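You operate a simulated robot arm through the tools that you are given. There is no shell and no other tool. Be economical: measure what you need, move in short steps, check, and stop when the job is done.

The job below is to be done with a simulated two-armed robot. You get a single attempt, and the scene is never put back.

JOB
Pick up the hooked white tube with one hand, pass it to the other hand and put it on the top of the black case lid.
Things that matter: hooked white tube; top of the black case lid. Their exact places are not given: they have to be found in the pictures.

It is judged by the outcome, as a careful person would: the job done as asked, and still so three seconds after it is handed in. It fails if anything else is knocked over, pushed out of place, dropped, spilled or broken. Lids that push on must go on centred and level and be pressed home; caps that screw on are set level and turned clockwise until they are tight.

ROBOT AND FRAMES
Two 7-joint arms with two-finger parallel grippers on one trunk, on a base that drives. Base frame: it is fixed to the floor where the robot stands at the start and does not move with it; the origin is under the middle of the robot, x ahead of it, y to its left, z up. Readings come in mm, degrees, newtons and seconds.
The left shoulder is at the start at [70, 177, 956], the right one opposite. With the tool pointing down near the work surface each hand reaches from about 100 to 580 mm from the robot's upright axis, wherever it stands, measured 20 degrees to its own side. Places, roughly: hooked white tube (4x4x23 cm) [500, 200, 400]; top of the black case lid [-1700, 2700, 800]. Payload 3.43 kg a hand.
The tool frame of a hand sits at the grasp point between the pads (the TCP): z along the fingers, y along the line on which they close. The tips reach 30 mm beyond it. Largest opening 94 mm; finger width 28, thickness 10; the body of the gripper, 50 by 96 mm, starts 55 mm behind the TCP.
Orientation is that of the tool frame in the base frame, as a unit quaternion [x, y, z, w]. With the fingers straight down and closing along the base's y, the tool's x points along the base's -x, its y along +y and its z along -z.

CONTROLS
- The arms move only by the tool arm_command. It takes "left_deltas", "right_deltas" or both (then of equal length, played together; a hand with none holds still); each is a list of rows, each an object (a shift or turn left out is 0, a gripper value left out holds the last) with "turn": the turn, a rotation vector about the tool's x, y, z in units of 8 degrees (1.0 is 8 degrees), a list of three; "travel": the shift along the tool's x, y, z in units of 30 mm (1.0 is 30 mm), a list of three; "fingers": the finger opening in m, from 0 to 0.094. In form: [{"turn": [ax, ay, az], "travel": [tx, ty, tz], "fingers": fingers}, ...]. A call has 1 to 12 rows; each row shifts and turns the commanded pose from where the row before left it, along the tool's axes as they then stand. A call with a number of a shift or a turn outside -1 to 1 is refused whole. A row lasts 0.2 s, in which the tool goes at most 50 mm and 8.6 degrees; a call with a longer step from one row to the next is refused whole, and so is a gripper value outside its range. A pose out of reach is approached as far as the arm can. The call stops where the force on the tool passes 40 N (or 10 N more than at its start, if that is more) or the arm is blocked; 0.2 s more then pass. Each finger travels about 153 mm/s and halts on what it meets, pressing with about 42 N; the grip force reading is that of the motor and also rises with nothing between the fingers. The clock runs only during rows and for 0.2 s after the last one: add rows that do not move to give the fingers time. It gives the time, the measured TCP pose, the force on the tool (base axes), the opening and the grip force at its end, in the units of the frame above (readings bear some noise), with the torque about the TCP (base axes, N m) and any sound that the robot's microphone picked up.
- Cameras (640 x 400 px; columns grow to the right, rows downward): "scene" is now at [100.2, 35.3, 1232.3]; the picture's right is [0.60, -0.80, 0.00], its down [-0.70, -0.53, -0.47] and it looks along [0.38, 0.28, -0.88] (base axes); focal length 296 px, centre (320, 200). "left" rides on the left gripper at [76, -14, -103] in its tool frame; the picture's right is [0.18, 0.98, 0.00], its down [-0.75, 0.14, -0.64] and it looks along [-0.63, 0.12, 0.77] (tool axes); focal length 243 px, centre (320, 200). "right" rides on the right gripper at [76, 14, -102] in its tool frame; the picture's right is [-0.18, 0.98, 0.00], its down [-0.75, -0.14, -0.64] and it looks along [-0.63, -0.12, 0.77] (tool axes); focal length 243 px, centre (320, 200).
- camera(camera): a new picture of that camera. The clock stands still meanwhile.
- lift_body(by): slides the trunk up (or, below 0, down) by that many mm; the arms and the scene camera ride with it, the base frame stays. It gives what a move gives, with no picture.
- steer(legs): drives the robot by 1 to 6 legs, each [ahead, turn to the left] in mm and degrees, along the robot's own axes; the way and the turn of a leg run together, so that a leg with both is an arc; at most 1500 mm and 180 degrees a leg. The arms and the cameras ride along, it lands a little off, and it stops where it bumps. It gives what a move gives.
- pan_tilt(pan, tilt): turns the head with the scene camera to pan (to the left, within 86 degrees either way) and tilt (down, from -29 to 69), counted from straight ahead of the robot. It gives what a move gives.
- pixel_to_xyz(camera, pixels): for up to 12 pixels [column, row] of the newest picture of that camera ("zoom" is the newest enlarged one), the place [x, y, z] in the base frame of the surface seen there, good to about 2 mm, but the place of the scene camera against the robot may be out by one fixed shift of up to 12 mm in any direction. The clock stands still meanwhile.
- close_up(camera, box): a new picture of the part [left, top, right, bottom] of that camera's present view, enlarged. The clock stands still meanwhile.
- job_done(): hands the job in; it is judged then, once.

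Work in short steps. Measure before you move; look again where a grasp or a placing could have gone wrong, and mend it. You have 80 turns and 62 pictures in all, those below and enlarged ones among them. Open the grippers and draw the arms clear of the work before you hand the job in, unless the task says otherwise; then end with one line.

The tools are called after "Request:" by a JSON object that holds its "api" and its "payload". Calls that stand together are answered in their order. arm_command: Moves the arms, as the interface text tells. Its arguments: {"type":"object","properties":{"left_deltas":{"type":"array","items":{"type":"object","properties":{"turn":{"type":"array","items":{"type":"number"}},"travel":{"type":"array","items":{"type":"number"}},"fingers":{"type":"number"}}}},"right_deltas":{"type":"array","items":{"type":"object","properties":{"turn":{"type":"array","items":{"type":"number"}},"travel":{"type":"array","items":{"type":"number"}},"fingers":{"type":"number"}}}}},"required":[]} The other tools are called the same way: lift_body (by) slides the trunk up or down; steer (legs) drives the base; pan_tilt (pan, tilt) turns the head that bears the scene camera; camera (camera) takes a picture; pixel_to_xyz (camera, pixels) gives the place of the surface under pixels of a picture; close_up (camera, box) takes an enlarged picture of a part of a camera's view; job_done () hands the job in.

At the start:

```text
t: 0.0
left_ee_pos: [248.9, 258.5, 583.0]
left_orientation: [0.001, 1.0, -0.001, 0.0]
left_ft_force: [-0.4, -0.8, 0.1]
left_wrist_torque: [0.01, 0.0, -0.02]
left_finger_gap: 94.0
left_gripper_force: 0.0
right_ee_pos: [291.8, -21.6, 733.1]
right_orientation: [0.0, 1.0, 0.0, 0.0]
right_ft_force: [-0.1, 0.1, -0.1]
right_wrist_torque: [0.0, 0.03, 0.01]
right_finger_gap: 94.1
right_gripper_force: 0.0
trunk travel left (down, up): [-536.0, 304.0]
robot x, y, heading: [2.3, -0.5, -0.3]
head pan, tilt: [36.8, 61.6]
```

scene: 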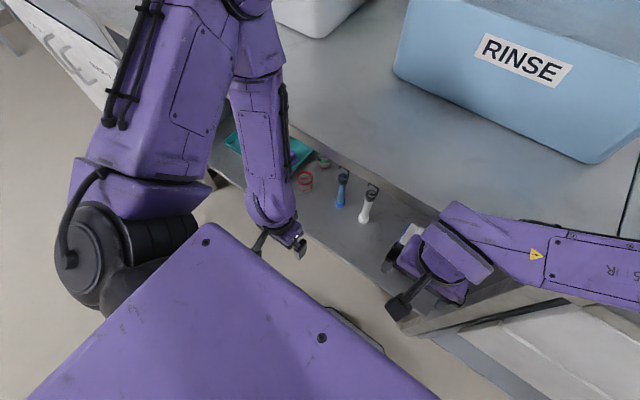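
right: 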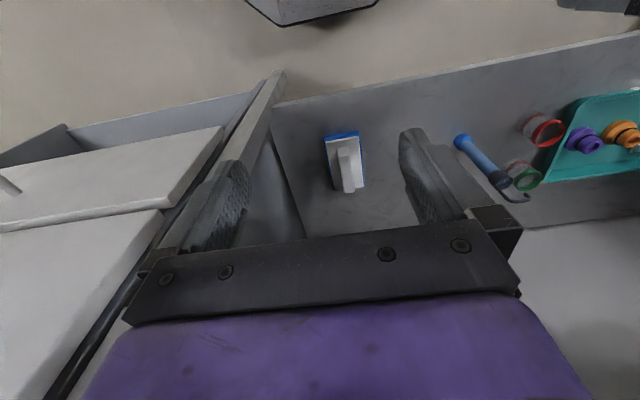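
left: 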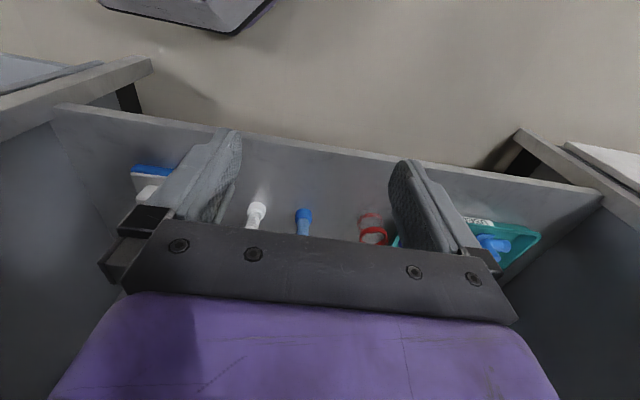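

The white hooked tube appears near scene pixel (367,205), standing by a blue one. I zoom in to see it and what hangs above it.

Request:
{"api": "close_up", "payload": {"camera": "scene", "box": [270, 130, 430, 230]}}

Request:
{"api": "pixel_to_xyz", "payload": {"camera": "scene", "pixels": [[364, 218], [367, 205], [371, 190], [338, 203], [342, 180], [305, 180], [330, 165], [390, 170], [330, 110], [450, 190], [370, 240], [415, 235]]}}

```text
4.00 times, centred on (350, 180) of scene
```

zoom: 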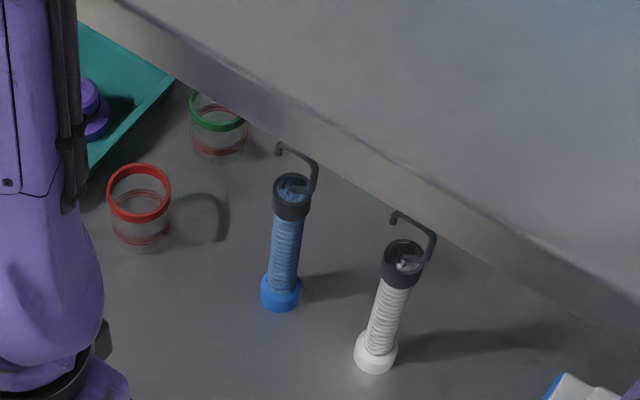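

```text
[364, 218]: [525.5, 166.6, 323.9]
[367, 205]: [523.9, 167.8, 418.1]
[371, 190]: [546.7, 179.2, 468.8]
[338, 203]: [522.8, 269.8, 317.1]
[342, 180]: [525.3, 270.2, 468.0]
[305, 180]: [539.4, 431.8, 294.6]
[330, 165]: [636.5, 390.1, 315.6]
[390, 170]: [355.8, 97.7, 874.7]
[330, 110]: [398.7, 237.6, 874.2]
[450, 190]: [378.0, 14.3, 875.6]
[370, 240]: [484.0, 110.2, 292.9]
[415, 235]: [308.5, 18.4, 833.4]
```

The tube stands upright under an overhanging table (z≈875). I measure the table edge, shelf edge and the neighbours from all three views.

Request:
{"api": "pixel_to_xyz", "payload": {"camera": "zoom", "pixels": [[200, 40], [205, 78], [440, 180], [440, 215], [376, 358], [392, 310], [403, 252], [402, 285], [432, 240], [395, 215], [281, 292], [292, 205]]}}

Request:
{"api": "pixel_to_xyz", "payload": {"camera": "right", "pixels": [[345, 150], [350, 180], [450, 85], [300, 105], [540, 130], [478, 160], [270, 85], [200, 150], [100, 200], [60, 240], [250, 180], [590, 250]]}}

Request:
{"api": "pixel_to_xyz", "payload": {"camera": "left", "pixels": [[257, 210], [250, 225], [303, 220], [370, 225], [300, 145], [150, 170], [100, 70], [60, 115], [20, 180], [520, 160], [600, 160], [590, 250]]}}

```text
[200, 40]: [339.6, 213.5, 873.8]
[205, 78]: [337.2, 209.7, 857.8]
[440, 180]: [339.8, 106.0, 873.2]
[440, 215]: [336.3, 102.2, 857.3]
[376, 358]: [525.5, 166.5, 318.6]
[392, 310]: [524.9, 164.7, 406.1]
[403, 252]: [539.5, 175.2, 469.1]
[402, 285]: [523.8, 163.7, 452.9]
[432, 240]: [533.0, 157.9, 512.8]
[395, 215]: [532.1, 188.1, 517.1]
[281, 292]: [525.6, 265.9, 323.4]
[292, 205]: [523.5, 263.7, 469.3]
```

```text
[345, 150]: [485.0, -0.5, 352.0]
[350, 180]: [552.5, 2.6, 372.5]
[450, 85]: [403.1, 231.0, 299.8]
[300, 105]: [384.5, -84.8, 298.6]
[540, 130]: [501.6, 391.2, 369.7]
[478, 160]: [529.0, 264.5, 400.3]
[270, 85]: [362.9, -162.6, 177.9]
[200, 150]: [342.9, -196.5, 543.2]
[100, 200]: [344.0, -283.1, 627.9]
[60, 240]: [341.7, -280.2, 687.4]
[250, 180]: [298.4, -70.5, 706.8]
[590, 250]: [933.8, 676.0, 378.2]
```

```text
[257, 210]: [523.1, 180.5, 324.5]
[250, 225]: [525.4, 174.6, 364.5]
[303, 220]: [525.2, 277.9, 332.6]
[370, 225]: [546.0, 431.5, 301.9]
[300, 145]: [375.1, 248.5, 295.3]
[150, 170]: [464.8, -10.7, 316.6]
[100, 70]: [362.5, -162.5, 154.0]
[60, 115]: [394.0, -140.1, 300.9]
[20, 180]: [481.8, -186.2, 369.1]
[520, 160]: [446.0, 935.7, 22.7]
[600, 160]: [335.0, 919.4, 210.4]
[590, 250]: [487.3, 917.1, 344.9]
```

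Tube axis is about (540,172), z 297–470, with the hook up to 517; the blue one is at y≈272. The table edge is at x=337, z 857–875. I swing the left hand up to point forward and about 26° below horizontal while approaching under the table, stopping well short of the tube.

Request:
{"api": "arm_command", "payload": {"left_deltas": [{"turn": [0, -1, 0], "travel": [-0.567, -0.36, 0.4], "fingers": 0.094}, {"turn": [0, -1, 0], "travel": [-0.506, -0.36, 0.475]}, {"turn": [0, -1, 0], "travel": [-0.434, -0.36, 0.541]}, {"turn": [0, -1, 0], "travel": [-0.355, -0.36, 0.596]}, {"turn": [0, -1, 0], "travel": [-0.269, -0.36, 0.64]}, {"turn": [0, -1, 0], "travel": [-0.177, -0.36, 0.671]}, {"turn": [0, -1, 0], "travel": [-0.082, -0.36, 0.689]}, {"turn": [0, -1, 0], "travel": [0.015, -0.36, 0.694]}, {}]}}

Request:
{"api": "camera", "payload": {"camera": "left"}}

Request:
{"api": "camera", "payload": {"camera": "scene"}}

```text
t: 2.0
left_ee_pos: [399.4, 175.8, 479.1]
left_orientation: [-0.001, 0.851, 0.005, 0.526]
left_ft_force: [-0.5, 0.5, -0.8]
left_wrist_torque: [0.0, -0.01, -0.02]
left_finger_gap: 94.0
left_gripper_force: 0.2
right_ee_pos: [302.7, -32.4, 718.0]
right_orientation: [-0.006, 1.0, 0.001, -0.011]
right_ft_force: [-0.8, -0.7, 0.0]
right_wrist_torque: [0.03, -0.04, 0.03]
right_finger_gap: 94.0
right_gripper_force: 0.1
trunk travel left (down, up): [-536.0, 304.0]
robot x, y, heading: [-0.0, -0.3, -0.0]
head pan, tilt: [36.8, 61.6]
stopped in row 9 (left hand): the arm was blocked; the commanded pose is now the measured one
```

```text
57 pictures are left
```

left: 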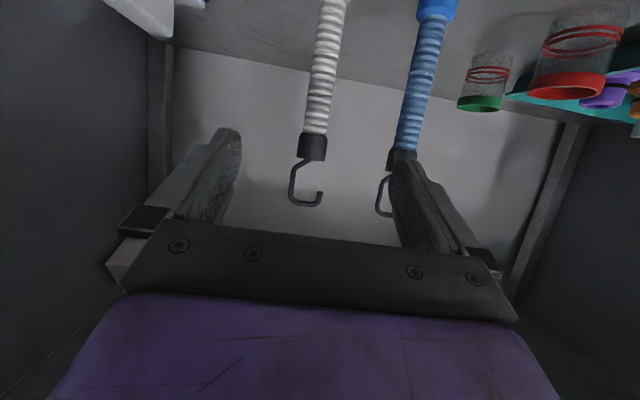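

```text
56 pictures are left
```

scene: 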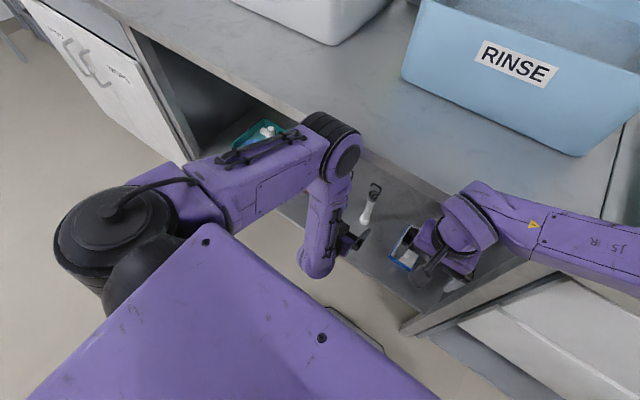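

The left arm was blocked in its last row; the elbow at about (335,145) is close to the table edge. I measure the elbow and the tube from the new views.

Request:
{"api": "pixel_to_xyz", "payload": {"camera": "scene", "pixels": [[330, 125], [345, 140], [348, 160], [325, 200], [318, 260], [352, 240], [365, 150], [380, 165], [270, 170], [460, 230], [430, 235], [490, 210]]}}

Request:
{"api": "pixel_to_xyz", "payload": {"camera": "left", "pixels": [[313, 148], [300, 148], [326, 148], [318, 110], [308, 110], [330, 80], [333, 20], [403, 140], [291, 195], [305, 205], [320, 195], [405, 160]]}}

Request:
{"api": "close_up", "payload": {"camera": "scene", "box": [260, 90, 500, 290]}}

```text
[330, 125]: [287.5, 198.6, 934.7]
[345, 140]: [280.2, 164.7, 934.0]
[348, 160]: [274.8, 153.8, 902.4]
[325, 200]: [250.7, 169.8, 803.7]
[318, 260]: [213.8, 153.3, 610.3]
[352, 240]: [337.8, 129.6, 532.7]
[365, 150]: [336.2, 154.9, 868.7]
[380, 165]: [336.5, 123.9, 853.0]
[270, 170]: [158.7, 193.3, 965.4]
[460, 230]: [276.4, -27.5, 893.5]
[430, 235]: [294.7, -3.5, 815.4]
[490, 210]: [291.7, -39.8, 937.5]
```

```text
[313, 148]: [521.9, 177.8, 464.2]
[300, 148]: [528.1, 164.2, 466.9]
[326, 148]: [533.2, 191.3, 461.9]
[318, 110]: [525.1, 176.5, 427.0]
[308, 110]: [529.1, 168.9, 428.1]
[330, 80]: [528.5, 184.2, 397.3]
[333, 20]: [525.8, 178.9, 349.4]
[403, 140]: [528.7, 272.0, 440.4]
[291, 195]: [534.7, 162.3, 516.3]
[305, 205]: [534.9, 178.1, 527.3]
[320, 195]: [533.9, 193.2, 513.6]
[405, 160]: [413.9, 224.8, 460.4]
```

```text
2.00 times, centred on (380, 190) of scene
```

zoom: 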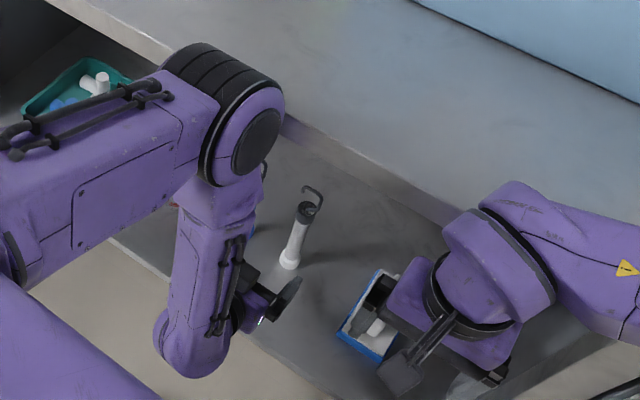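

The left elbow (x≈280–330, z≈930) presses at the table edge (x=337). I'll back off, lower the trunk so the whole arm goes under the table, and come back in.

Request:
{"api": "steer", "payload": {"legs": [[-450, 0]]}}

Request:
{"api": "camera", "payload": {"camera": "scene"}}

```text
t: 2.7
left_ee_pos: [379.9, 220.2, 423.4]
left_orientation: [-0.095, 0.873, 0.034, 0.477]
left_ft_force: [0.9, -0.1, 0.3]
left_wrist_torque: [0.0, 0.0, 0.02]
left_finger_gap: 94.2
left_gripper_force: 0.0
right_ee_pos: [250.0, -29.6, 641.5]
right_orientation: [-0.048, 0.989, -0.008, -0.137]
right_ft_force: [-0.8, 0.2, 1.6]
right_wrist_torque: [0.02, 0.0, 0.01]
right_finger_gap: 93.9
right_gripper_force: 0.0
trunk travel left (down, up): [-536.0, 304.0]
robot x, y, heading: [-8.4, 1.6, -0.3]
head pan, tilt: [36.8, 61.6]
stopped in leg 1: the robot was blocked; the commanded pose is now the measured one
```

```text
54 pictures are left
```

scene: 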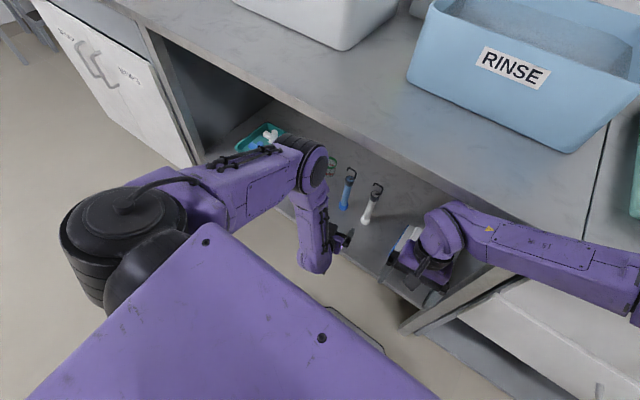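

The base only moved about 8 mm and both arms were jogged. I look to the sides to find what blocks it.

Request:
{"api": "pan_tilt", "payload": {"pan": 86, "tilt": 40}}

Request:
{"api": "camera", "payload": {"camera": "scene"}}

Request:
{"api": "pan_tilt", "payload": {"pan": -86, "tilt": 45}}

Request:
{"api": "camera", "payload": {"camera": "scene"}}

```text
t: 3.9
left_ee_pos: [383.2, 217.1, 425.3]
left_orientation: [-0.092, 0.872, 0.035, 0.479]
left_ft_force: [0.1, -0.4, -0.4]
left_wrist_torque: [-0.01, 0.01, 0.0]
left_finger_gap: 94.0
left_gripper_force: 0.0
right_ee_pos: [249.6, -30.2, 641.8]
right_orientation: [-0.054, 0.989, -0.009, -0.14]
right_ft_force: [0.3, 0.0, 1.6]
right_wrist_torque: [-0.04, -0.01, 0.0]
right_finger_gap: 93.9
right_gripper_force: 0.0
trunk travel left (down, up): [-536.0, 304.0]
robot x, y, heading: [-6.4, -5.1, 0.1]
head pan, tilt: [85.9, 40.0]
```

```text
53 pictures are left
```

scene: 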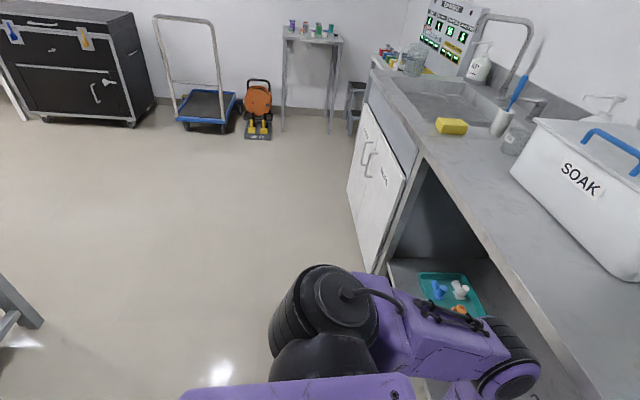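

```text
t: 6.5
left_ee_pos: [383.8, 217.0, 424.8]
left_orientation: [-0.092, 0.873, 0.034, 0.478]
left_ft_force: [0.1, 0.9, -0.8]
left_wrist_torque: [0.0, 0.03, 0.01]
left_finger_gap: 93.8
left_gripper_force: 0.1
right_ee_pos: [249.4, -30.1, 640.8]
right_orientation: [-0.055, 0.989, -0.01, -0.141]
right_ft_force: [-0.4, 0.3, -0.5]
right_wrist_torque: [0.04, 0.01, -0.01]
right_finger_gap: 93.9
right_gripper_force: 0.1
trunk travel left (down, up): [-536.0, 304.0]
robot x, y, heading: [-2.8, -0.2, -0.1]
head pan, tilt: [-85.9, 45.0]
```

```text
52 pictures are left
```

scene: 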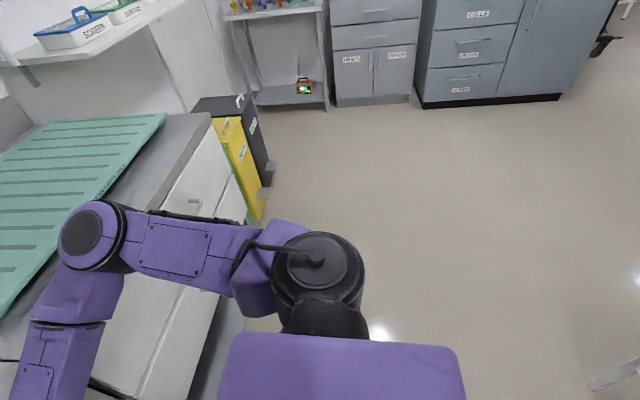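

There's something with legs behind the robot ((610,375) here, (20,310) in the left view), and the right elbow hangs over the counter. I measure these.

Request:
{"api": "pixel_to_xyz", "payload": {"camera": "scene", "pixels": [[590, 387], [635, 365], [80, 235], [100, 205], [120, 275], [150, 270], [60, 310], [230, 280], [330, 250], [170, 150], [450, 360], [350, 345]]}}

Request:
{"api": "pan_tilt", "payload": {"pan": 86, "tilt": 65}}

Request:
{"api": "camera", "payload": {"camera": "scene"}}

```text
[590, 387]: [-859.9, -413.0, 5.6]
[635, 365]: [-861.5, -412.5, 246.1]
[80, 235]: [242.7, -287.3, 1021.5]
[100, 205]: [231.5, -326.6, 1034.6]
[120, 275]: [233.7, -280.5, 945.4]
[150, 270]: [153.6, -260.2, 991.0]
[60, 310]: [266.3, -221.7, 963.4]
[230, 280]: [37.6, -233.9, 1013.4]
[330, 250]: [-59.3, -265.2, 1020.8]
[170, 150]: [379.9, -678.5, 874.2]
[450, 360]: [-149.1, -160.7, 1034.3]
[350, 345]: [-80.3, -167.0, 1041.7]
```

```text
t: 9.1
left_ee_pos: [384.5, 217.2, 424.5]
left_orientation: [-0.09, 0.873, 0.032, 0.478]
left_ft_force: [0.4, 0.1, -0.5]
left_wrist_torque: [0.0, 0.03, 0.0]
left_finger_gap: 93.8
left_gripper_force: 0.1
right_ee_pos: [250.1, -30.0, 641.8]
right_orientation: [-0.054, 0.989, -0.01, -0.14]
right_ft_force: [-0.1, 0.7, 0.4]
right_wrist_torque: [0.0, -0.01, -0.01]
right_finger_gap: 93.9
right_gripper_force: 0.0
trunk travel left (down, up): [-536.0, 304.0]
robot x, y, heading: [-3.5, -5.6, -0.3]
head pan, tilt: [85.9, 65.0]
```

```text
51 pictures are left
```

scene: 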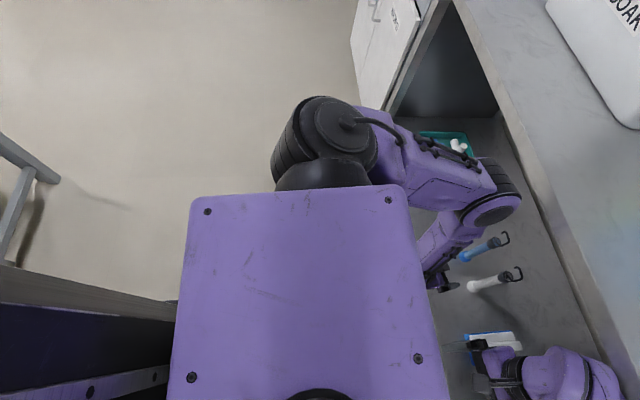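

A dark bench is directly behind the robot ((100,310)). I measure its extents.

Request:
{"api": "pixel_to_xyz", "payload": {"camera": "scene", "pixels": [[100, 285], [170, 315], [20, 275], [150, 340], [20, 180], [5, 225], [45, 175], [20, 150], [140, 375], [190, 205], [490, 190], [440, 240]]}}

```text
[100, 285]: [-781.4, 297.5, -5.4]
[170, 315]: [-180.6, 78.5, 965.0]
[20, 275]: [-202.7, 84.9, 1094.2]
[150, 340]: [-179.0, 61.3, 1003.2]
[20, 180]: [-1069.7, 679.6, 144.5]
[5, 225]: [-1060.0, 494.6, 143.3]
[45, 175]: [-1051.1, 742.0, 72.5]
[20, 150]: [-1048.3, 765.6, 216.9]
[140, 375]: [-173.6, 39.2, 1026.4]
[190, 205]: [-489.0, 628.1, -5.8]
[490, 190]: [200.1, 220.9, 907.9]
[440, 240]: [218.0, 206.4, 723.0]
```

The dark part is the robot's own column; real furniture begins around x≈-860. The stop was probably the elbow catching the table, and it looks free now, so I back off in a shorter leg.

Request:
{"api": "steer", "payload": {"legs": [[-200, 0]]}}

```text
t: 9.8
left_ee_pos: [376.4, 225.4, 338.5]
left_orientation: [-0.129, 0.91, 0.048, 0.39]
left_ft_force: [1.4, -1.3, 1.4]
left_wrist_torque: [0.0, 0.14, 0.06]
left_finger_gap: 94.1
left_gripper_force: 0.0
right_ee_pos: [234.5, -25.7, 571.2]
right_orientation: [-0.076, 0.956, -0.013, -0.282]
right_ft_force: [0.2, 0.2, 0.0]
right_wrist_torque: [-0.03, 0.0, -0.01]
right_finger_gap: 93.8
right_gripper_force: 0.0
trunk travel left (down, up): [-536.0, 304.0]
robot x, y, heading: [-15.5, -2.1, -1.0]
head pan, tilt: [85.9, 65.0]
stopped in leg 1: the robot was blocked; the commanded pose is now the measured one
```

Again blocked with both arms sagging. I look ahead and at the hands before trying anything more.

Request:
{"api": "pan_tilt", "payload": {"pan": 20, "tilt": 66}}

Request:
{"api": "camera", "payload": {"camera": "scene"}}

Request:
{"api": "camera", "payload": {"camera": "right"}}

Request:
{"api": "camera", "payload": {"camera": "left"}}

```text
t: 11.2
left_ee_pos: [379.7, 226.8, 342.5]
left_orientation: [-0.127, 0.909, 0.047, 0.395]
left_ft_force: [0.4, 1.3, -0.2]
left_wrist_torque: [0.0, 0.04, -0.02]
left_finger_gap: 94.1
left_gripper_force: 0.1
right_ee_pos: [236.1, -24.6, 572.7]
right_orientation: [-0.077, 0.957, -0.014, -0.279]
right_ft_force: [0.0, -0.1, 0.1]
right_wrist_torque: [-0.02, 0.03, -0.01]
right_finger_gap: 94.0
right_gripper_force: 0.1
trunk travel left (down, up): [-536.0, 304.0]
robot x, y, heading: [-15.3, -2.4, -0.8]
head pan, tilt: [20.0, 66.0]
```

```text
50 pictures are left
```

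scene: 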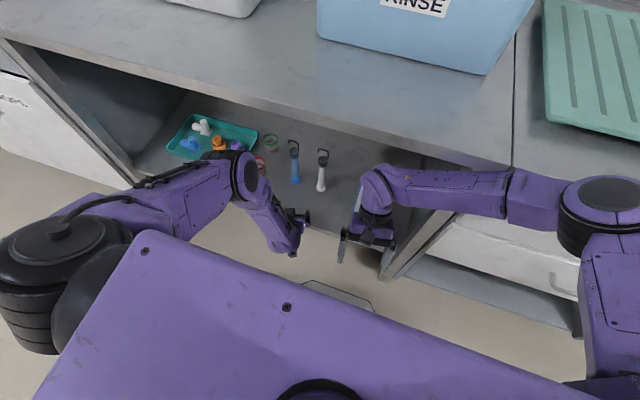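

```text
49 pictures are left
```

right: 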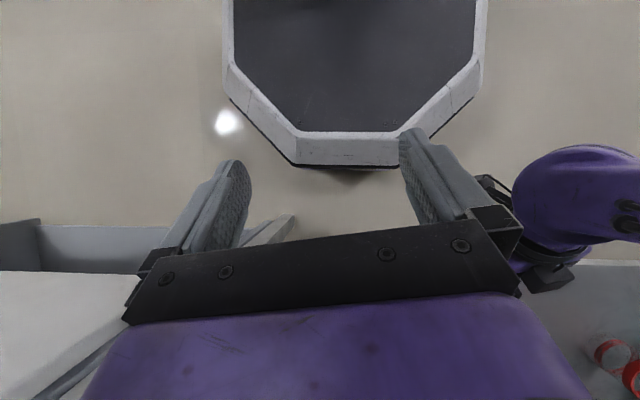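

```text
48 pictures are left
```

left: 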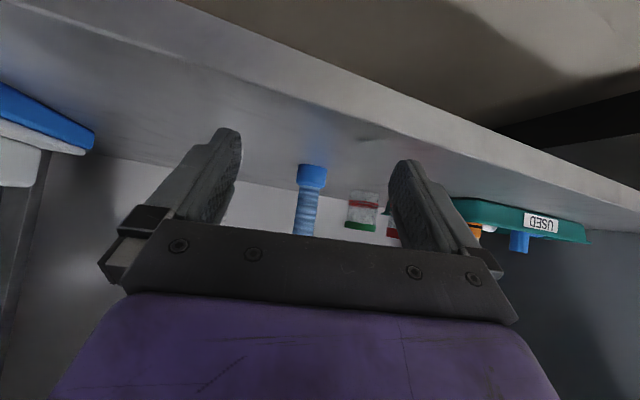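

No obstacle is visible at the base front. First I retract the left hand along its own axis, away from the shelf edge, and see how the arms respond.

Request:
{"api": "arm_command", "payload": {"left_deltas": [{"travel": [0, 0, -0.8]}, {"travel": [0, 0, -0.8]}, {"travel": [0, 0, -0.8]}, {"travel": [0, 0, -0.8]}, {}]}}

```text
t: 11.5
left_ee_pos: [369.2, 219.7, 330.5]
left_orientation: [-0.146, 0.918, 0.054, 0.364]
left_ft_force: [-31.6, -5.8, 175.0]
left_wrist_torque: [-7.59, -3.29, -3.96]
left_finger_gap: 92.2
left_gripper_force: 0.1
right_ee_pos: [222.3, -22.6, 560.0]
right_orientation: [-0.089, 0.937, -0.011, -0.338]
right_ft_force: [-0.8, 0.1, -0.3]
right_wrist_torque: [0.04, -0.04, -0.03]
right_finger_gap: 94.3
right_gripper_force: 0.1
trunk travel left (down, up): [-536.0, 304.0]
robot x, y, heading: [-14.7, 0.1, -0.9]
head pan, tilt: [20.0, 66.0]
stopped in row 1 (left hand): the arm was blocked; the commanded pose is now the measured one
```

The left arm sagged onto the shelf edge (175 N). I lift the trunk to take the hands off it.

Request:
{"api": "lift_body", "payload": {"by": 80}}

Request:
{"api": "camera", "payload": {"camera": "scene"}}

```text
t: 11.8
left_ee_pos: [360.8, 217.5, 331.1]
left_orientation: [-0.183, 0.915, 0.061, 0.355]
left_ft_force: [54.1, 9.9, 155.6]
left_wrist_torque: [-6.13, -5.98, 2.18]
left_finger_gap: 94.0
left_gripper_force: 0.0
right_ee_pos: [167.5, -12.3, 563.5]
right_orientation: [-0.104, 0.906, -0.025, -0.409]
right_ft_force: [-2.2, -0.1, 0.4]
right_wrist_torque: [0.01, -0.08, 0.03]
right_finger_gap: 94.0
right_gripper_force: 0.1
trunk travel left (down, up): [-544.0, 296.0]
robot x, y, heading: [-20.4, -3.6, -1.2]
head pan, tilt: [20.0, 66.0]
stopped: the arm was blocked; the commanded pose is now the measured one
```

```text
47 pictures are left
```

scene: 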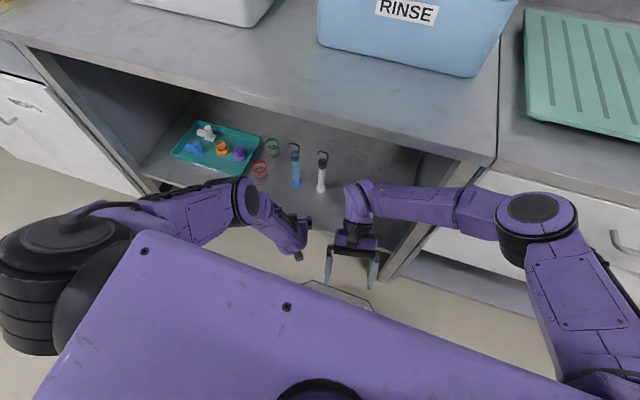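

The trunk barely moved before the jammed left hand stopped it. I command the left hand straight up by its own arm (base up = tool (-0.67,-0.02,-0.74)).

Request:
{"api": "arm_command", "payload": {"left_deltas": [{"travel": [-0.67, -0.02, -0.74]}, {"travel": [-0.67, -0.02, -0.74]}, {"travel": [-0.67, -0.02, -0.74]}, {}], "right_deltas": [{}, {}, {}, {}]}}

```text
t: 12.2
left_ee_pos: [362.7, 209.7, 330.3]
left_orientation: [-0.201, 0.917, 0.067, 0.338]
left_ft_force: [21.1, 48.7, 177.6]
left_wrist_torque: [-4.5, -5.22, -0.11]
left_finger_gap: 78.2
left_gripper_force: 0.1
right_ee_pos: [106.2, 4.6, 550.5]
right_orientation: [-0.138, 0.863, -0.05, -0.484]
right_ft_force: [-0.5, -0.5, -0.4]
right_wrist_torque: [0.03, -0.01, 0.0]
right_finger_gap: 94.2
right_gripper_force: 0.0
trunk travel left (down, up): [-544.0, 296.0]
robot x, y, heading: [-14.8, -1.9, -0.9]
head pan, tilt: [20.0, 66.0]
stopped in row 1 (left hand): the arm was blocked; the commanded pose is now the measured one
```

Both arms drift at each command. I test with a single empty row for both hands to see whether holding works.

Request:
{"api": "arm_command", "payload": {"right_deltas": [{}]}}

```text
t: 12.4
left_ee_pos: [360.1, 203.0, 330.2]
left_orientation: [-0.258, 0.908, 0.048, 0.325]
left_ft_force: [-11.0, 60.7, 197.4]
left_wrist_torque: [-4.21, -4.84, -1.69]
left_finger_gap: 69.8
left_gripper_force: 0.0
right_ee_pos: [71.1, 29.3, 552.6]
right_orientation: [-0.131, 0.828, -0.113, -0.533]
right_ft_force: [4.1, 4.3, 2.5]
right_wrist_torque: [0.11, -0.11, 0.0]
right_finger_gap: 94.0
right_gripper_force: 0.1
trunk travel left (down, up): [-544.0, 296.0]
robot x, y, heading: [-27.3, 2.1, 1.8]
head pan, tilt: [20.0, 66.0]
stopped in row 1 (left hand): the force on the tool passed its limit (the readings are from after the stop); the commanded pose is now the measured one
```

The readings are still drifting; turning the head let the arms settle before, so I do that and read again.

Request:
{"api": "pan_tilt", "payload": {"pan": 10, "tilt": 66}}

Request:
{"api": "camera", "payload": {"camera": "scene"}}

Request:
{"api": "camera", "payload": {"camera": "left"}}

```text
t: 13.1
left_ee_pos: [363.4, 200.0, 328.8]
left_orientation: [-0.25, 0.909, 0.049, 0.33]
left_ft_force: [-24.1, 66.7, 206.0]
left_wrist_torque: [-3.36, -4.12, -0.58]
left_finger_gap: 62.0
left_gripper_force: 0.1
right_ee_pos: [54.6, 21.1, 545.2]
right_orientation: [-0.134, 0.825, -0.111, -0.538]
right_ft_force: [0.4, -0.3, 0.9]
right_wrist_torque: [0.04, -0.09, -0.02]
right_finger_gap: 94.2
right_gripper_force: 0.1
trunk travel left (down, up): [-544.0, 296.0]
robot x, y, heading: [-33.4, 5.6, 0.8]
head pan, tilt: [10.0, 66.0]
```

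```text
46 pictures are left
```

scene: 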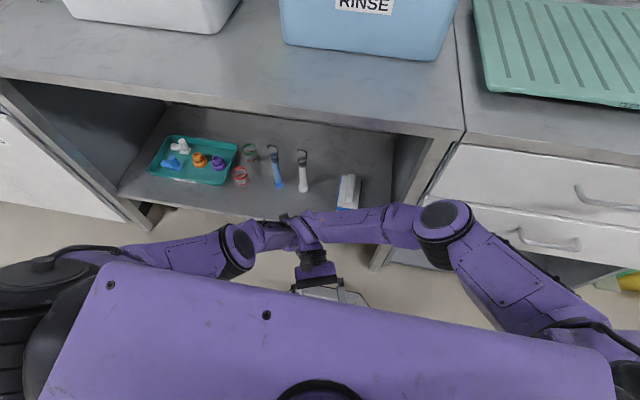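

```text
45 pictures are left
```

left: 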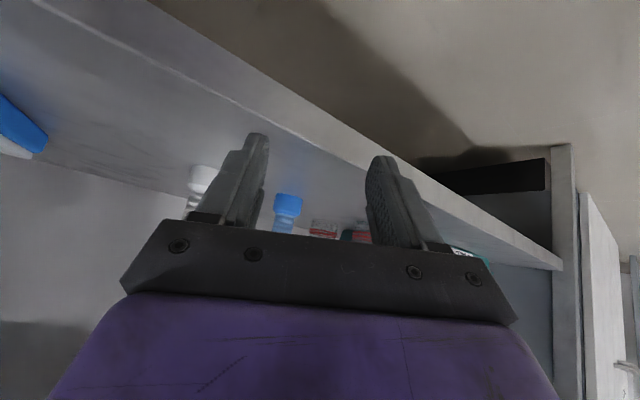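

I check whether the robot itself is leaning and where elbows and wrists are, by measuring plate points and arm joints in this view.

Request:
{"api": "pixel_to_xyz", "payload": {"camera": "scene", "pixels": [[100, 300], [267, 325], [60, 385], [500, 380], [230, 390], [238, 250], [445, 220], [300, 235], [320, 265], [500, 270], [330, 225], [400, 80]]}}

Request:
{"api": "close_up", "payload": {"camera": "scene", "box": [180, 180, 400, 318]}}

```text
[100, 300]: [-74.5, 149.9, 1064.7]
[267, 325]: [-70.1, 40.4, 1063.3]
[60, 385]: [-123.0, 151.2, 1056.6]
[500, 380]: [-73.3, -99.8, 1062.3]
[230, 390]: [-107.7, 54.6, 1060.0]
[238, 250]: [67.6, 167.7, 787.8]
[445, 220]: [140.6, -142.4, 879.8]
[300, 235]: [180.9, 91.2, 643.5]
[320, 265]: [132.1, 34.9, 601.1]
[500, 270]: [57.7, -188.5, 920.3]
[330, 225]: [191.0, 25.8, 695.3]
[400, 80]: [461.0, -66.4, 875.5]
```

```text
2.90 times, centred on (290, 249) of scene
```

zoom: 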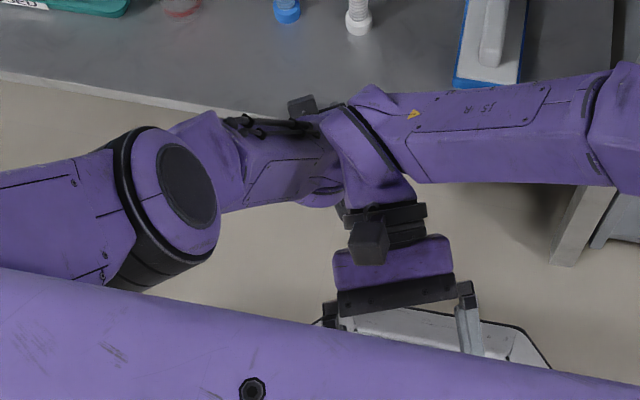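

Both arms have dropped (left elbow now z≈788) and the right wrist lies across the left wrist near zoom (330,130). I raise both hands together with firm steps.

Request:
{"api": "arm_command", "payload": {"left_deltas": [{"travel": [-0.8, -0.1, -1.0]}, {"travel": [-0.8, -0.1, -1.0]}, {"travel": [-0.8, -0.1, -1.0]}, {}], "right_deltas": [{"travel": [1.0, -0.04, -0.43]}, {"travel": [1.0, -0.04, -0.43]}, {"travel": [1.0, -0.04, -0.43]}, {}]}}

```text
t: 13.5
left_ee_pos: [357.3, 205.0, 327.6]
left_orientation: [-0.298, 0.903, 0.037, 0.307]
left_ft_force: [-18.2, 60.8, 193.7]
left_wrist_torque: [-4.56, -5.18, -0.46]
left_finger_gap: 77.1
left_gripper_force: 0.0
right_ee_pos: [41.5, 15.2, 549.1]
right_orientation: [-0.107, 0.802, -0.178, -0.56]
right_ft_force: [-4.0, -20.1, -4.7]
right_wrist_torque: [0.14, 0.25, -1.07]
right_finger_gap: 94.0
right_gripper_force: 0.1
trunk travel left (down, up): [-544.0, 296.0]
robot x, y, heading: [-34.6, 7.9, 1.0]
head pan, tilt: [10.0, 66.0]
stopped in row 1 (left hand): the arm was blocked; the commanded pose is now the measured one
```

Still blocked. I try several small trunk lifts to relieve the left hand from the shelf.

Request:
{"api": "lift_body", "payload": {"by": 10}}

Request:
{"api": "lift_body", "payload": {"by": 10}}

Request:
{"api": "steer", "payload": {"legs": [[-10, 0]]}}

Request:
{"api": "pan_tilt", "payload": {"pan": 5, "tilt": 66}}

Request:
{"api": "camera", "payload": {"camera": "scene"}}

```text
t: 13.8
left_ee_pos: [368.6, 205.9, 327.7]
left_orientation: [-0.314, 0.914, 0.034, 0.257]
left_ft_force: [-53.2, -5.1, 148.8]
left_wrist_torque: [-4.99, -2.49, 0.24]
left_finger_gap: 80.7
left_gripper_force: 0.0
right_ee_pos: [46.2, 7.3, 535.1]
right_orientation: [-0.084, 0.794, -0.269, -0.538]
right_ft_force: [-15.8, 11.6, -5.5]
right_wrist_torque: [-0.07, 0.09, 1.29]
right_finger_gap: 94.0
right_gripper_force: 0.1
trunk travel left (down, up): [-546.0, 294.0]
robot x, y, heading: [-39.4, 6.1, 1.2]
head pan, tilt: [10.0, 66.0]
stopped: the arm was blocked; the commanded pose is now the measured one
```

```text
t: 14.1
left_ee_pos: [363.2, 214.2, 326.3]
left_orientation: [-0.366, 0.9, 0.016, 0.236]
left_ft_force: [-63.8, -12.7, 179.1]
left_wrist_torque: [-6.89, -4.57, -3.94]
left_finger_gap: 90.9
left_gripper_force: 0.1
right_ee_pos: [69.2, -63.9, 513.4]
right_orientation: [0.025, 0.767, -0.364, -0.529]
right_ft_force: [-7.0, -17.6, -8.6]
right_wrist_torque: [-0.02, 0.65, -1.35]
right_finger_gap: 93.9
right_gripper_force: 0.1
trunk travel left (down, up): [-548.0, 292.0]
robot x, y, heading: [-36.5, 6.1, 1.2]
head pan, tilt: [10.0, 66.0]
stopped: the arm was blocked; the commanded pose is now the measured one
```

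```text
t: 14.9
left_ee_pos: [360.7, 231.4, 326.0]
left_orientation: [-0.436, 0.883, 0.024, 0.172]
left_ft_force: [-40.4, -25.2, 134.6]
left_wrist_torque: [-5.31, -3.99, -4.22]
left_finger_gap: 93.3
left_gripper_force: 0.0
right_ee_pos: [125.9, -141.3, 494.7]
right_orientation: [0.218, 0.722, -0.515, -0.407]
right_ft_force: [1.3, 0.2, 0.5]
right_wrist_torque: [0.04, -0.03, -0.12]
right_finger_gap: 94.0
right_gripper_force: 0.1
trunk travel left (down, up): [-548.0, 292.0]
robot x, y, heading: [-42.2, 11.2, 0.9]
head pan, tilt: [10.0, 66.0]
stopped in leg 1: the robot was blocked; the commanded pose is now the measured one
```

```text
t: 15.5
left_ee_pos: [359.6, 231.0, 326.1]
left_orientation: [-0.439, 0.882, 0.025, 0.171]
left_ft_force: [-41.5, -36.3, 145.1]
left_wrist_torque: [-5.91, -4.36, -2.27]
left_finger_gap: 93.8
left_gripper_force: 0.1
right_ee_pos: [113.1, -147.6, 487.3]
right_orientation: [0.211, 0.713, -0.522, -0.417]
right_ft_force: [1.0, -0.5, 0.2]
right_wrist_torque: [-0.05, 0.02, -0.04]
right_finger_gap: 93.7
right_gripper_force: 0.1
trunk travel left (down, up): [-548.0, 292.0]
robot x, y, heading: [-38.9, 5.8, 1.2]
head pan, tilt: [5.0, 66.0]
```

```text
43 pictures are left
```

scene: 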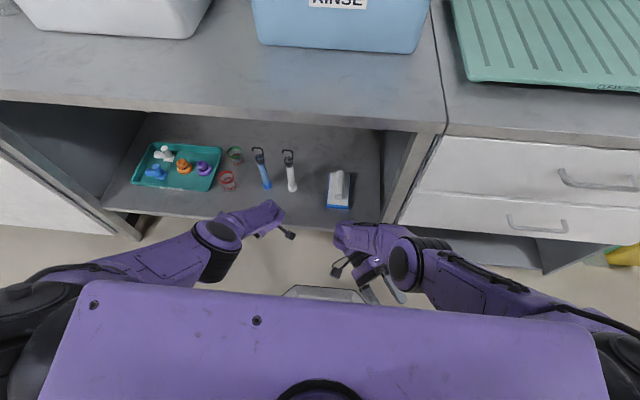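

The wrists are apart now and the objects on the shelf are undisturbed; the left hand still leans on the shelf edge. I pull it back and up.

Request:
{"api": "arm_command", "payload": {"left_deltas": [{"travel": [0.16, 0.47, -0.86]}, {"travel": [0.16, 0.47, -0.86]}, {"travel": [0.16, 0.47, -0.86]}, {"travel": [0.16, 0.47, -0.86]}, {}]}}

Request:
{"api": "arm_command", "payload": {"left_deltas": [{"travel": [0.5, 0.7, -0.6]}, {"travel": [0.5, 0.7, -0.6]}, {"travel": [0.5, 0.7, -0.6]}, {}]}}

Request:
{"api": "pan_tilt", "payload": {"pan": 10, "tilt": 66}}

```text
t: 15.8
left_ee_pos: [355.3, 227.8, 325.6]
left_orientation: [-0.499, 0.853, 0.013, 0.153]
left_ft_force: [-36.5, -21.8, 139.3]
left_wrist_torque: [-4.71, -4.74, -3.46]
left_finger_gap: 92.6
left_gripper_force: 0.1
right_ee_pos: [130.2, -174.0, 493.3]
right_orientation: [0.273, 0.678, -0.587, -0.349]
right_ft_force: [0.4, -0.2, -0.3]
right_wrist_torque: [0.05, -0.05, -0.02]
right_finger_gap: 94.0
right_gripper_force: 0.1
trunk travel left (down, up): [-548.0, 292.0]
robot x, y, heading: [-38.9, 5.1, 1.6]
head pan, tilt: [5.0, 66.0]
stopped in row 1 (left hand): the force on the tool passed its limit (the readings are from after the stop); the commanded pose is now the measured one
```

```text
t: 16.1
left_ee_pos: [351.3, 222.8, 325.1]
left_orientation: [-0.561, 0.818, 0.004, 0.129]
left_ft_force: [-34.2, -20.5, 151.7]
left_wrist_torque: [-4.36, -5.73, -2.84]
left_finger_gap: 91.3
left_gripper_force: 0.0
right_ee_pos: [147.0, -202.6, 507.2]
right_orientation: [0.291, 0.648, -0.636, -0.301]
right_ft_force: [0.0, 0.6, -0.7]
right_wrist_torque: [-0.01, -0.01, 0.01]
right_finger_gap: 94.2
right_gripper_force: 0.2
trunk travel left (down, up): [-548.0, 292.0]
robot x, y, heading: [-42.9, 7.1, 1.7]
head pan, tilt: [5.0, 66.0]
stopped in row 1 (left hand): the force on the tool passed its limit (the readings are from after the stop); the commanded pose is now the measured one
```

```text
t: 16.8
left_ee_pos: [348.8, 224.1, 324.7]
left_orientation: [-0.567, 0.813, 0.001, 0.131]
left_ft_force: [-34.2, -35.8, 150.4]
left_wrist_torque: [-4.62, -5.89, -3.91]
left_finger_gap: 94.2
left_gripper_force: 0.0
right_ee_pos: [142.5, -196.8, 505.5]
right_orientation: [0.302, 0.647, -0.63, -0.305]
right_ft_force: [-0.6, -0.2, 0.4]
right_wrist_torque: [-0.02, -0.03, 0.0]
right_finger_gap: 94.2
right_gripper_force: 0.1
trunk travel left (down, up): [-548.0, 292.0]
robot x, y, heading: [-40.7, 6.7, 1.7]
head pan, tilt: [10.0, 66.0]
```

The hand is creeping back off the edge. I keep pulling it straight back (-x).

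Request:
{"api": "arm_command", "payload": {"left_deltas": [{"travel": [0.35, 1.0, -0.23]}, {"travel": [0.35, 1.0, -0.23]}, {"travel": [0.35, 1.0, -0.23]}]}}

Request:
{"api": "arm_command", "payload": {"left_deltas": [{"travel": [0.35, 1.0, -0.23]}, {"travel": [0.35, 1.0, -0.23]}, {"travel": [0.35, 1.0, -0.23]}]}}

Request:
{"api": "arm_command", "payload": {"left_deltas": [{"travel": [0.35, 1.0, -0.23]}, {"travel": [0.35, 1.0, -0.23]}, {"travel": [0.35, 1.0, -0.23]}]}}

Request:
{"api": "pan_tilt", "payload": {"pan": 15, "tilt": 66}}

Request:
{"api": "camera", "payload": {"camera": "scene"}}

```text
t: 17.1
left_ee_pos: [344.5, 218.4, 323.5]
left_orientation: [-0.634, 0.765, -0.008, 0.112]
left_ft_force: [-30.4, -25.6, 154.9]
left_wrist_torque: [-3.56, -6.82, -3.31]
left_finger_gap: 93.6
left_gripper_force: 0.0
right_ee_pos: [170.5, -236.8, 518.9]
right_orientation: [-0.282, -0.627, 0.689, 0.227]
right_ft_force: [-0.2, 0.0, 0.6]
right_wrist_torque: [0.0, 0.0, -0.04]
right_finger_gap: 94.0
right_gripper_force: 0.1
trunk travel left (down, up): [-548.0, 292.0]
robot x, y, heading: [-42.5, 11.4, 2.0]
head pan, tilt: [10.0, 66.0]
stopped in row 1 (left hand): the arm was blocked; the commanded pose is now the measured one
```

```text
t: 17.4
left_ee_pos: [340.0, 213.6, 324.0]
left_orientation: [-0.692, 0.716, -0.012, 0.091]
left_ft_force: [-27.4, -27.0, 160.8]
left_wrist_torque: [-2.69, -7.3, -3.99]
left_finger_gap: 92.2
left_gripper_force: 0.0
right_ee_pos: [192.3, -257.5, 527.5]
right_orientation: [-0.277, -0.613, 0.723, 0.158]
right_ft_force: [0.3, 2.1, -2.8]
right_wrist_torque: [0.0, 0.07, 0.08]
right_finger_gap: 94.2
right_gripper_force: 0.2
trunk travel left (down, up): [-548.0, 292.0]
robot x, y, heading: [-41.0, 6.3, 2.0]
head pan, tilt: [10.0, 66.0]
stopped in row 1 (left hand): the force on the tool passed its limit (the readings are from after the stop); the commanded pose is now the measured one
```

```text
t: 17.8
left_ee_pos: [337.2, 207.0, 324.3]
left_orientation: [0.745, -0.663, 0.011, -0.07]
left_ft_force: [-25.7, -25.1, 168.1]
left_wrist_torque: [-1.63, -7.5, -3.75]
left_finger_gap: 87.8
left_gripper_force: 0.1
right_ee_pos: [214.5, -276.6, 534.6]
right_orientation: [-0.267, -0.595, 0.753, 0.089]
right_ft_force: [-0.9, 1.0, -1.6]
right_wrist_torque: [-0.04, 0.03, 0.05]
right_finger_gap: 94.1
right_gripper_force: 0.1
trunk travel left (down, up): [-548.0, 292.0]
robot x, y, heading: [-41.7, 4.6, 2.2]
head pan, tilt: [10.0, 66.0]
stopped in row 1 (left hand): the force on the tool passed its limit (the readings are from after the stop); the commanded pose is now the measured one
```

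```text
t: 18.4
left_ee_pos: [335.4, 204.7, 324.7]
left_orientation: [0.756, -0.651, 0.013, -0.067]
left_ft_force: [-16.7, -41.3, 163.0]
left_wrist_torque: [-1.84, -7.76, 0.15]
left_finger_gap: 91.5
left_gripper_force: 0.0
right_ee_pos: [213.7, -274.5, 533.9]
right_orientation: [-0.266, -0.597, 0.751, 0.09]
right_ft_force: [-0.7, -0.2, 0.0]
right_wrist_torque: [0.02, -0.02, -0.02]
right_finger_gap: 94.0
right_gripper_force: 0.0
trunk travel left (down, up): [-548.0, 292.0]
robot x, y, heading: [-41.7, 6.8, 2.3]
head pan, tilt: [15.0, 66.0]
```

```text
42 pictures are left
```

scene: 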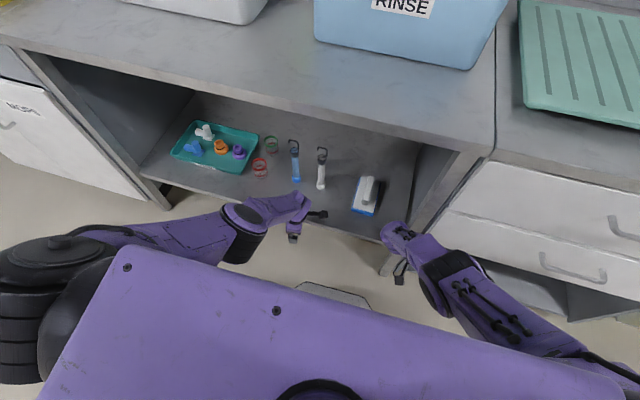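

The left hand has yawed so its front finger (about x=390) rests on the shelf while the palm is off it. Closing the fingers should slip it free.

Request:
{"api": "arm_command", "payload": {"left_deltas": [{"fingers": 0.0}, {"fingers": 0.0}, {"fingers": 0.0}]}}

Request:
{"api": "pan_tilt", "payload": {"pan": 16, "tilt": 66}}

Request:
{"api": "camera", "payload": {"camera": "left"}}

```text
t: 18.8
left_ee_pos: [368.3, 212.6, 329.0]
left_orientation: [0.745, -0.665, -0.002, -0.058]
left_ft_force: [36.5, -97.3, 144.1]
left_wrist_torque: [-4.37, -2.44, -2.08]
left_finger_gap: 12.9
left_gripper_force: 17.3
right_ee_pos: [242.0, -295.1, 533.3]
right_orientation: [-0.249, -0.574, 0.779, 0.041]
right_ft_force: [-0.5, 0.4, 0.2]
right_wrist_torque: [0.0, 0.0, 0.01]
right_finger_gap: 94.0
right_gripper_force: 0.0
trunk travel left (down, up): [-548.0, 292.0]
robot x, y, heading: [-36.2, 6.2, 1.8]
head pan, tilt: [15.0, 66.0]
stopped in row 1 (right hand): the arm was blocked; the commanded pose is now the measured one
```

```text
t: 19.4
left_ee_pos: [372.3, 213.9, 330.5]
left_orientation: [0.754, -0.653, -0.006, -0.075]
left_ft_force: [20.9, -111.7, 134.1]
left_wrist_torque: [-4.87, -1.44, 0.15]
left_finger_gap: 0.0
left_gripper_force: 32.8
right_ee_pos: [240.9, -295.6, 530.8]
right_orientation: [-0.245, -0.581, 0.774, 0.053]
right_ft_force: [-0.1, -0.7, -0.4]
right_wrist_torque: [0.0, 0.01, -0.02]
right_finger_gap: 93.9
right_gripper_force: 0.1
trunk travel left (down, up): [-548.0, 292.0]
robot x, y, heading: [-41.5, 7.4, 1.5]
head pan, tilt: [16.0, 66.0]
```

```text
41 pictures are left
```

left: 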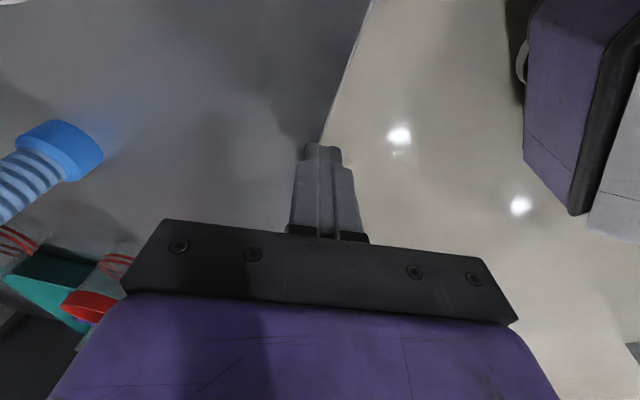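

Now the stop named the right hand although it hangs in free air, so the fault is a tracking one. I measure both arms' shapes in the latest scene view.

Request:
{"api": "camera", "payload": {"camera": "scene"}}

Request:
{"api": "pixel_to_xyz", "payload": {"camera": "scene", "pixels": [[245, 225], [240, 250], [170, 240], [280, 205], [400, 235], [450, 265], [500, 310], [560, 345], [430, 250], [300, 235], [320, 180], [321, 155]]}}

```text
40 pictures are left
```

scene: 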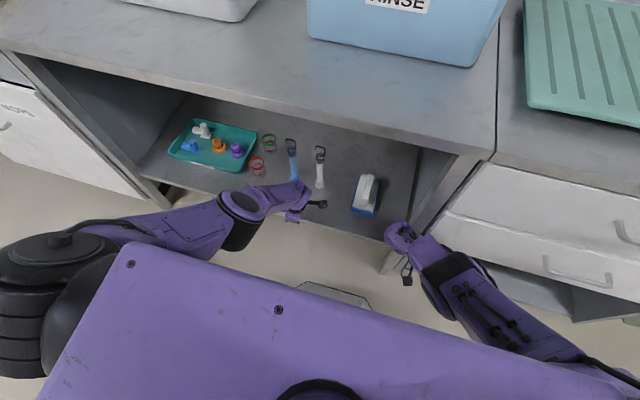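

```text
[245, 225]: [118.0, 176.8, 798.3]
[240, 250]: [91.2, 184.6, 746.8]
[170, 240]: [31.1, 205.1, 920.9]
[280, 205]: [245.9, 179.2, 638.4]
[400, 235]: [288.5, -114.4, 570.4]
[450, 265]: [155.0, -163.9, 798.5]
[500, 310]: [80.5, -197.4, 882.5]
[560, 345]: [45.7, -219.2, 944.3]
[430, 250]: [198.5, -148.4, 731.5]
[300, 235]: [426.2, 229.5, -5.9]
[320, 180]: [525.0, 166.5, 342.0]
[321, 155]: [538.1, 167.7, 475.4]
```

Both arms are nearing a hang (elbows ≈798). I pull the closed left hand back and up, repeated, to get it off the shelf edge.

Request:
{"api": "arm_command", "payload": {"left_deltas": [{"travel": [-0.2, 0.9, -0.8]}, {"travel": [-0.2, 0.9, -0.8]}]}}

Request:
{"api": "arm_command", "payload": {"left_deltas": [{"travel": [-0.2, 0.9, -0.8]}, {"travel": [-0.2, 0.9, -0.8]}]}}

Request:
{"api": "arm_command", "payload": {"left_deltas": [{"travel": [-0.2, 0.9, -0.8]}, {"travel": [-0.2, 0.9, -0.8]}]}}

Request:
{"api": "arm_command", "payload": {"left_deltas": [{"travel": [-0.2, 0.9, -0.8]}, {"travel": [-0.2, 0.9, -0.8]}]}}

```text
t: 19.7
left_ee_pos: [378.3, 301.6, 331.7]
left_orientation: [0.777, -0.62, -0.041, -0.095]
left_ft_force: [-28.8, 101.0, 138.4]
left_wrist_torque: [2.06, 0.77, 1.14]
left_finger_gap: 0.1
left_gripper_force: 33.2
left hand out of reach, approached as far as the arm can: row 1
right_ee_pos: [249.7, -292.6, 537.6]
right_orientation: [-0.232, -0.557, 0.797, 0.018]
right_ft_force: [1.5, 2.4, 0.7]
right_wrist_torque: [0.2, -0.09, -0.03]
right_finger_gap: 93.7
right_gripper_force: 0.0
trunk travel left (down, up): [-548.0, 292.0]
robot x, y, heading: [-41.7, 9.9, 1.8]
head pan, tilt: [16.0, 66.0]
stopped in row 1 (left hand): the force on the tool passed its limit (the readings are from after the stop); the commanded pose is now the measured one
```

```text
t: 20.2
left_ee_pos: [366.8, 272.0, 316.9]
left_orientation: [0.764, -0.64, -0.057, -0.059]
left_ft_force: [-6.1, 1.0, 0.0]
left_wrist_torque: [-0.06, -0.35, -0.05]
left_finger_gap: 0.0
left_gripper_force: 33.1
left hand out of reach, approached as far as the arm can: row 1, 2
right_ee_pos: [255.5, -299.5, 528.6]
right_orientation: [-0.223, -0.553, 0.803, 0.007]
right_ft_force: [-0.5, 1.3, 0.2]
right_wrist_torque: [0.03, 0.06, 0.12]
right_finger_gap: 94.0
right_gripper_force: 0.1
trunk travel left (down, up): [-548.0, 292.0]
robot x, y, heading: [-42.5, 5.9, 1.8]
head pan, tilt: [16.0, 66.0]
stopped in row 2 (left hand): the arm was blocked; the commanded pose is now the measured one
```

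```text
t: 20.6
left_ee_pos: [301.0, 180.0, 285.9]
left_orientation: [0.793, -0.603, -0.068, 0.042]
left_ft_force: [4.5, 5.1, -0.1]
left_wrist_torque: [-0.3, 0.32, 0.08]
left_finger_gap: 0.1
left_gripper_force: 32.4
right_ee_pos: [255.9, -304.2, 517.7]
right_orientation: [-0.206, -0.555, 0.806, 0.022]
right_ft_force: [5.9, -2.2, 0.5]
right_wrist_torque: [0.04, -0.17, -0.53]
right_finger_gap: 94.0
right_gripper_force: 0.0
trunk travel left (down, up): [-548.0, 292.0]
robot x, y, heading: [-42.4, 7.4, 1.2]
head pan, tilt: [16.0, 66.0]
stopped in row 2 (left hand): the arm was blocked; the commanded pose is now the measured one
```

```text
t: 20.9
left_ee_pos: [316.3, 199.1, 277.8]
left_orientation: [0.787, -0.61, -0.085, 0.033]
left_ft_force: [3.3, 3.3, -1.3]
left_wrist_torque: [-0.26, 0.25, 0.09]
left_finger_gap: 0.0
left_gripper_force: 33.0
right_ee_pos: [261.4, -305.8, 502.0]
right_orientation: [-0.177, -0.556, 0.811, 0.043]
right_ft_force: [4.8, -1.2, -0.4]
right_wrist_torque: [-0.03, -0.14, -0.49]
right_finger_gap: 94.0
right_gripper_force: 0.1
trunk travel left (down, up): [-548.0, 292.0]
robot x, y, heading: [-46.0, 5.5, 1.0]
head pan, tilt: [16.0, 66.0]
stopped in row 1 (left hand): the arm was blocked; the commanded pose is now the measured one
```

The left hand is free of the shelf. I try backing the base away again and read the response.

Request:
{"api": "steer", "payload": {"legs": [[-60, 0]]}}

Request:
{"api": "pan_tilt", "payload": {"pan": 10, "tilt": 66}}

Request:
{"api": "camera", "payload": {"camera": "scene"}}

```text
t: 21.7
left_ee_pos: [311.0, 197.5, 273.3]
left_orientation: [0.786, -0.611, -0.088, 0.033]
left_ft_force: [-0.2, -0.5, -0.3]
left_wrist_torque: [0.01, 0.03, 0.0]
left_finger_gap: 0.0
left_gripper_force: 32.8
right_ee_pos: [260.3, -307.5, 494.9]
right_orientation: [-0.171, -0.556, 0.812, 0.05]
right_ft_force: [0.5, -0.3, -0.9]
right_wrist_torque: [-0.01, -0.02, -0.01]
right_finger_gap: 93.9
right_gripper_force: 0.1
trunk travel left (down, up): [-548.0, 292.0]
robot x, y, heading: [-61.0, 5.5, 0.8]
head pan, tilt: [16.0, 66.0]
stopped in leg 1: the robot was blocked; the commanded pose is now the measured one
```

```text
t: 22.3
left_ee_pos: [310.9, 198.5, 273.4]
left_orientation: [0.786, -0.611, -0.087, 0.033]
left_ft_force: [-0.1, -0.3, -0.1]
left_wrist_torque: [0.0, 0.0, 0.0]
left_finger_gap: 0.1
left_gripper_force: 32.7
right_ee_pos: [260.4, -306.4, 494.7]
right_orientation: [-0.17, -0.556, 0.812, 0.05]
right_ft_force: [0.5, 0.3, -0.5]
right_wrist_torque: [0.0, -0.02, 0.06]
right_finger_gap: 94.1
right_gripper_force: 0.0
trunk travel left (down, up): [-548.0, 292.0]
robot x, y, heading: [-59.0, 6.4, 0.9]
head pan, tilt: [10.0, 66.0]
```

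```text
39 pictures are left
```

scene: 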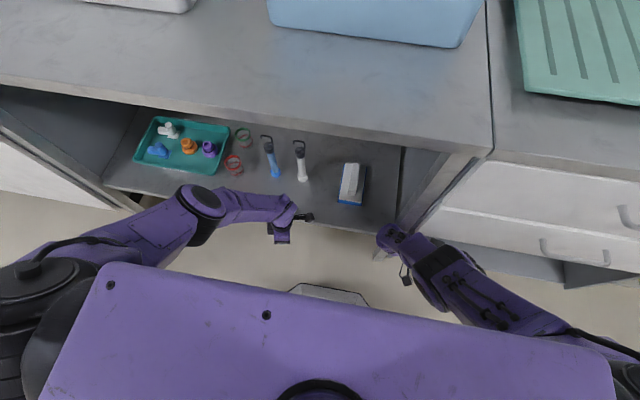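

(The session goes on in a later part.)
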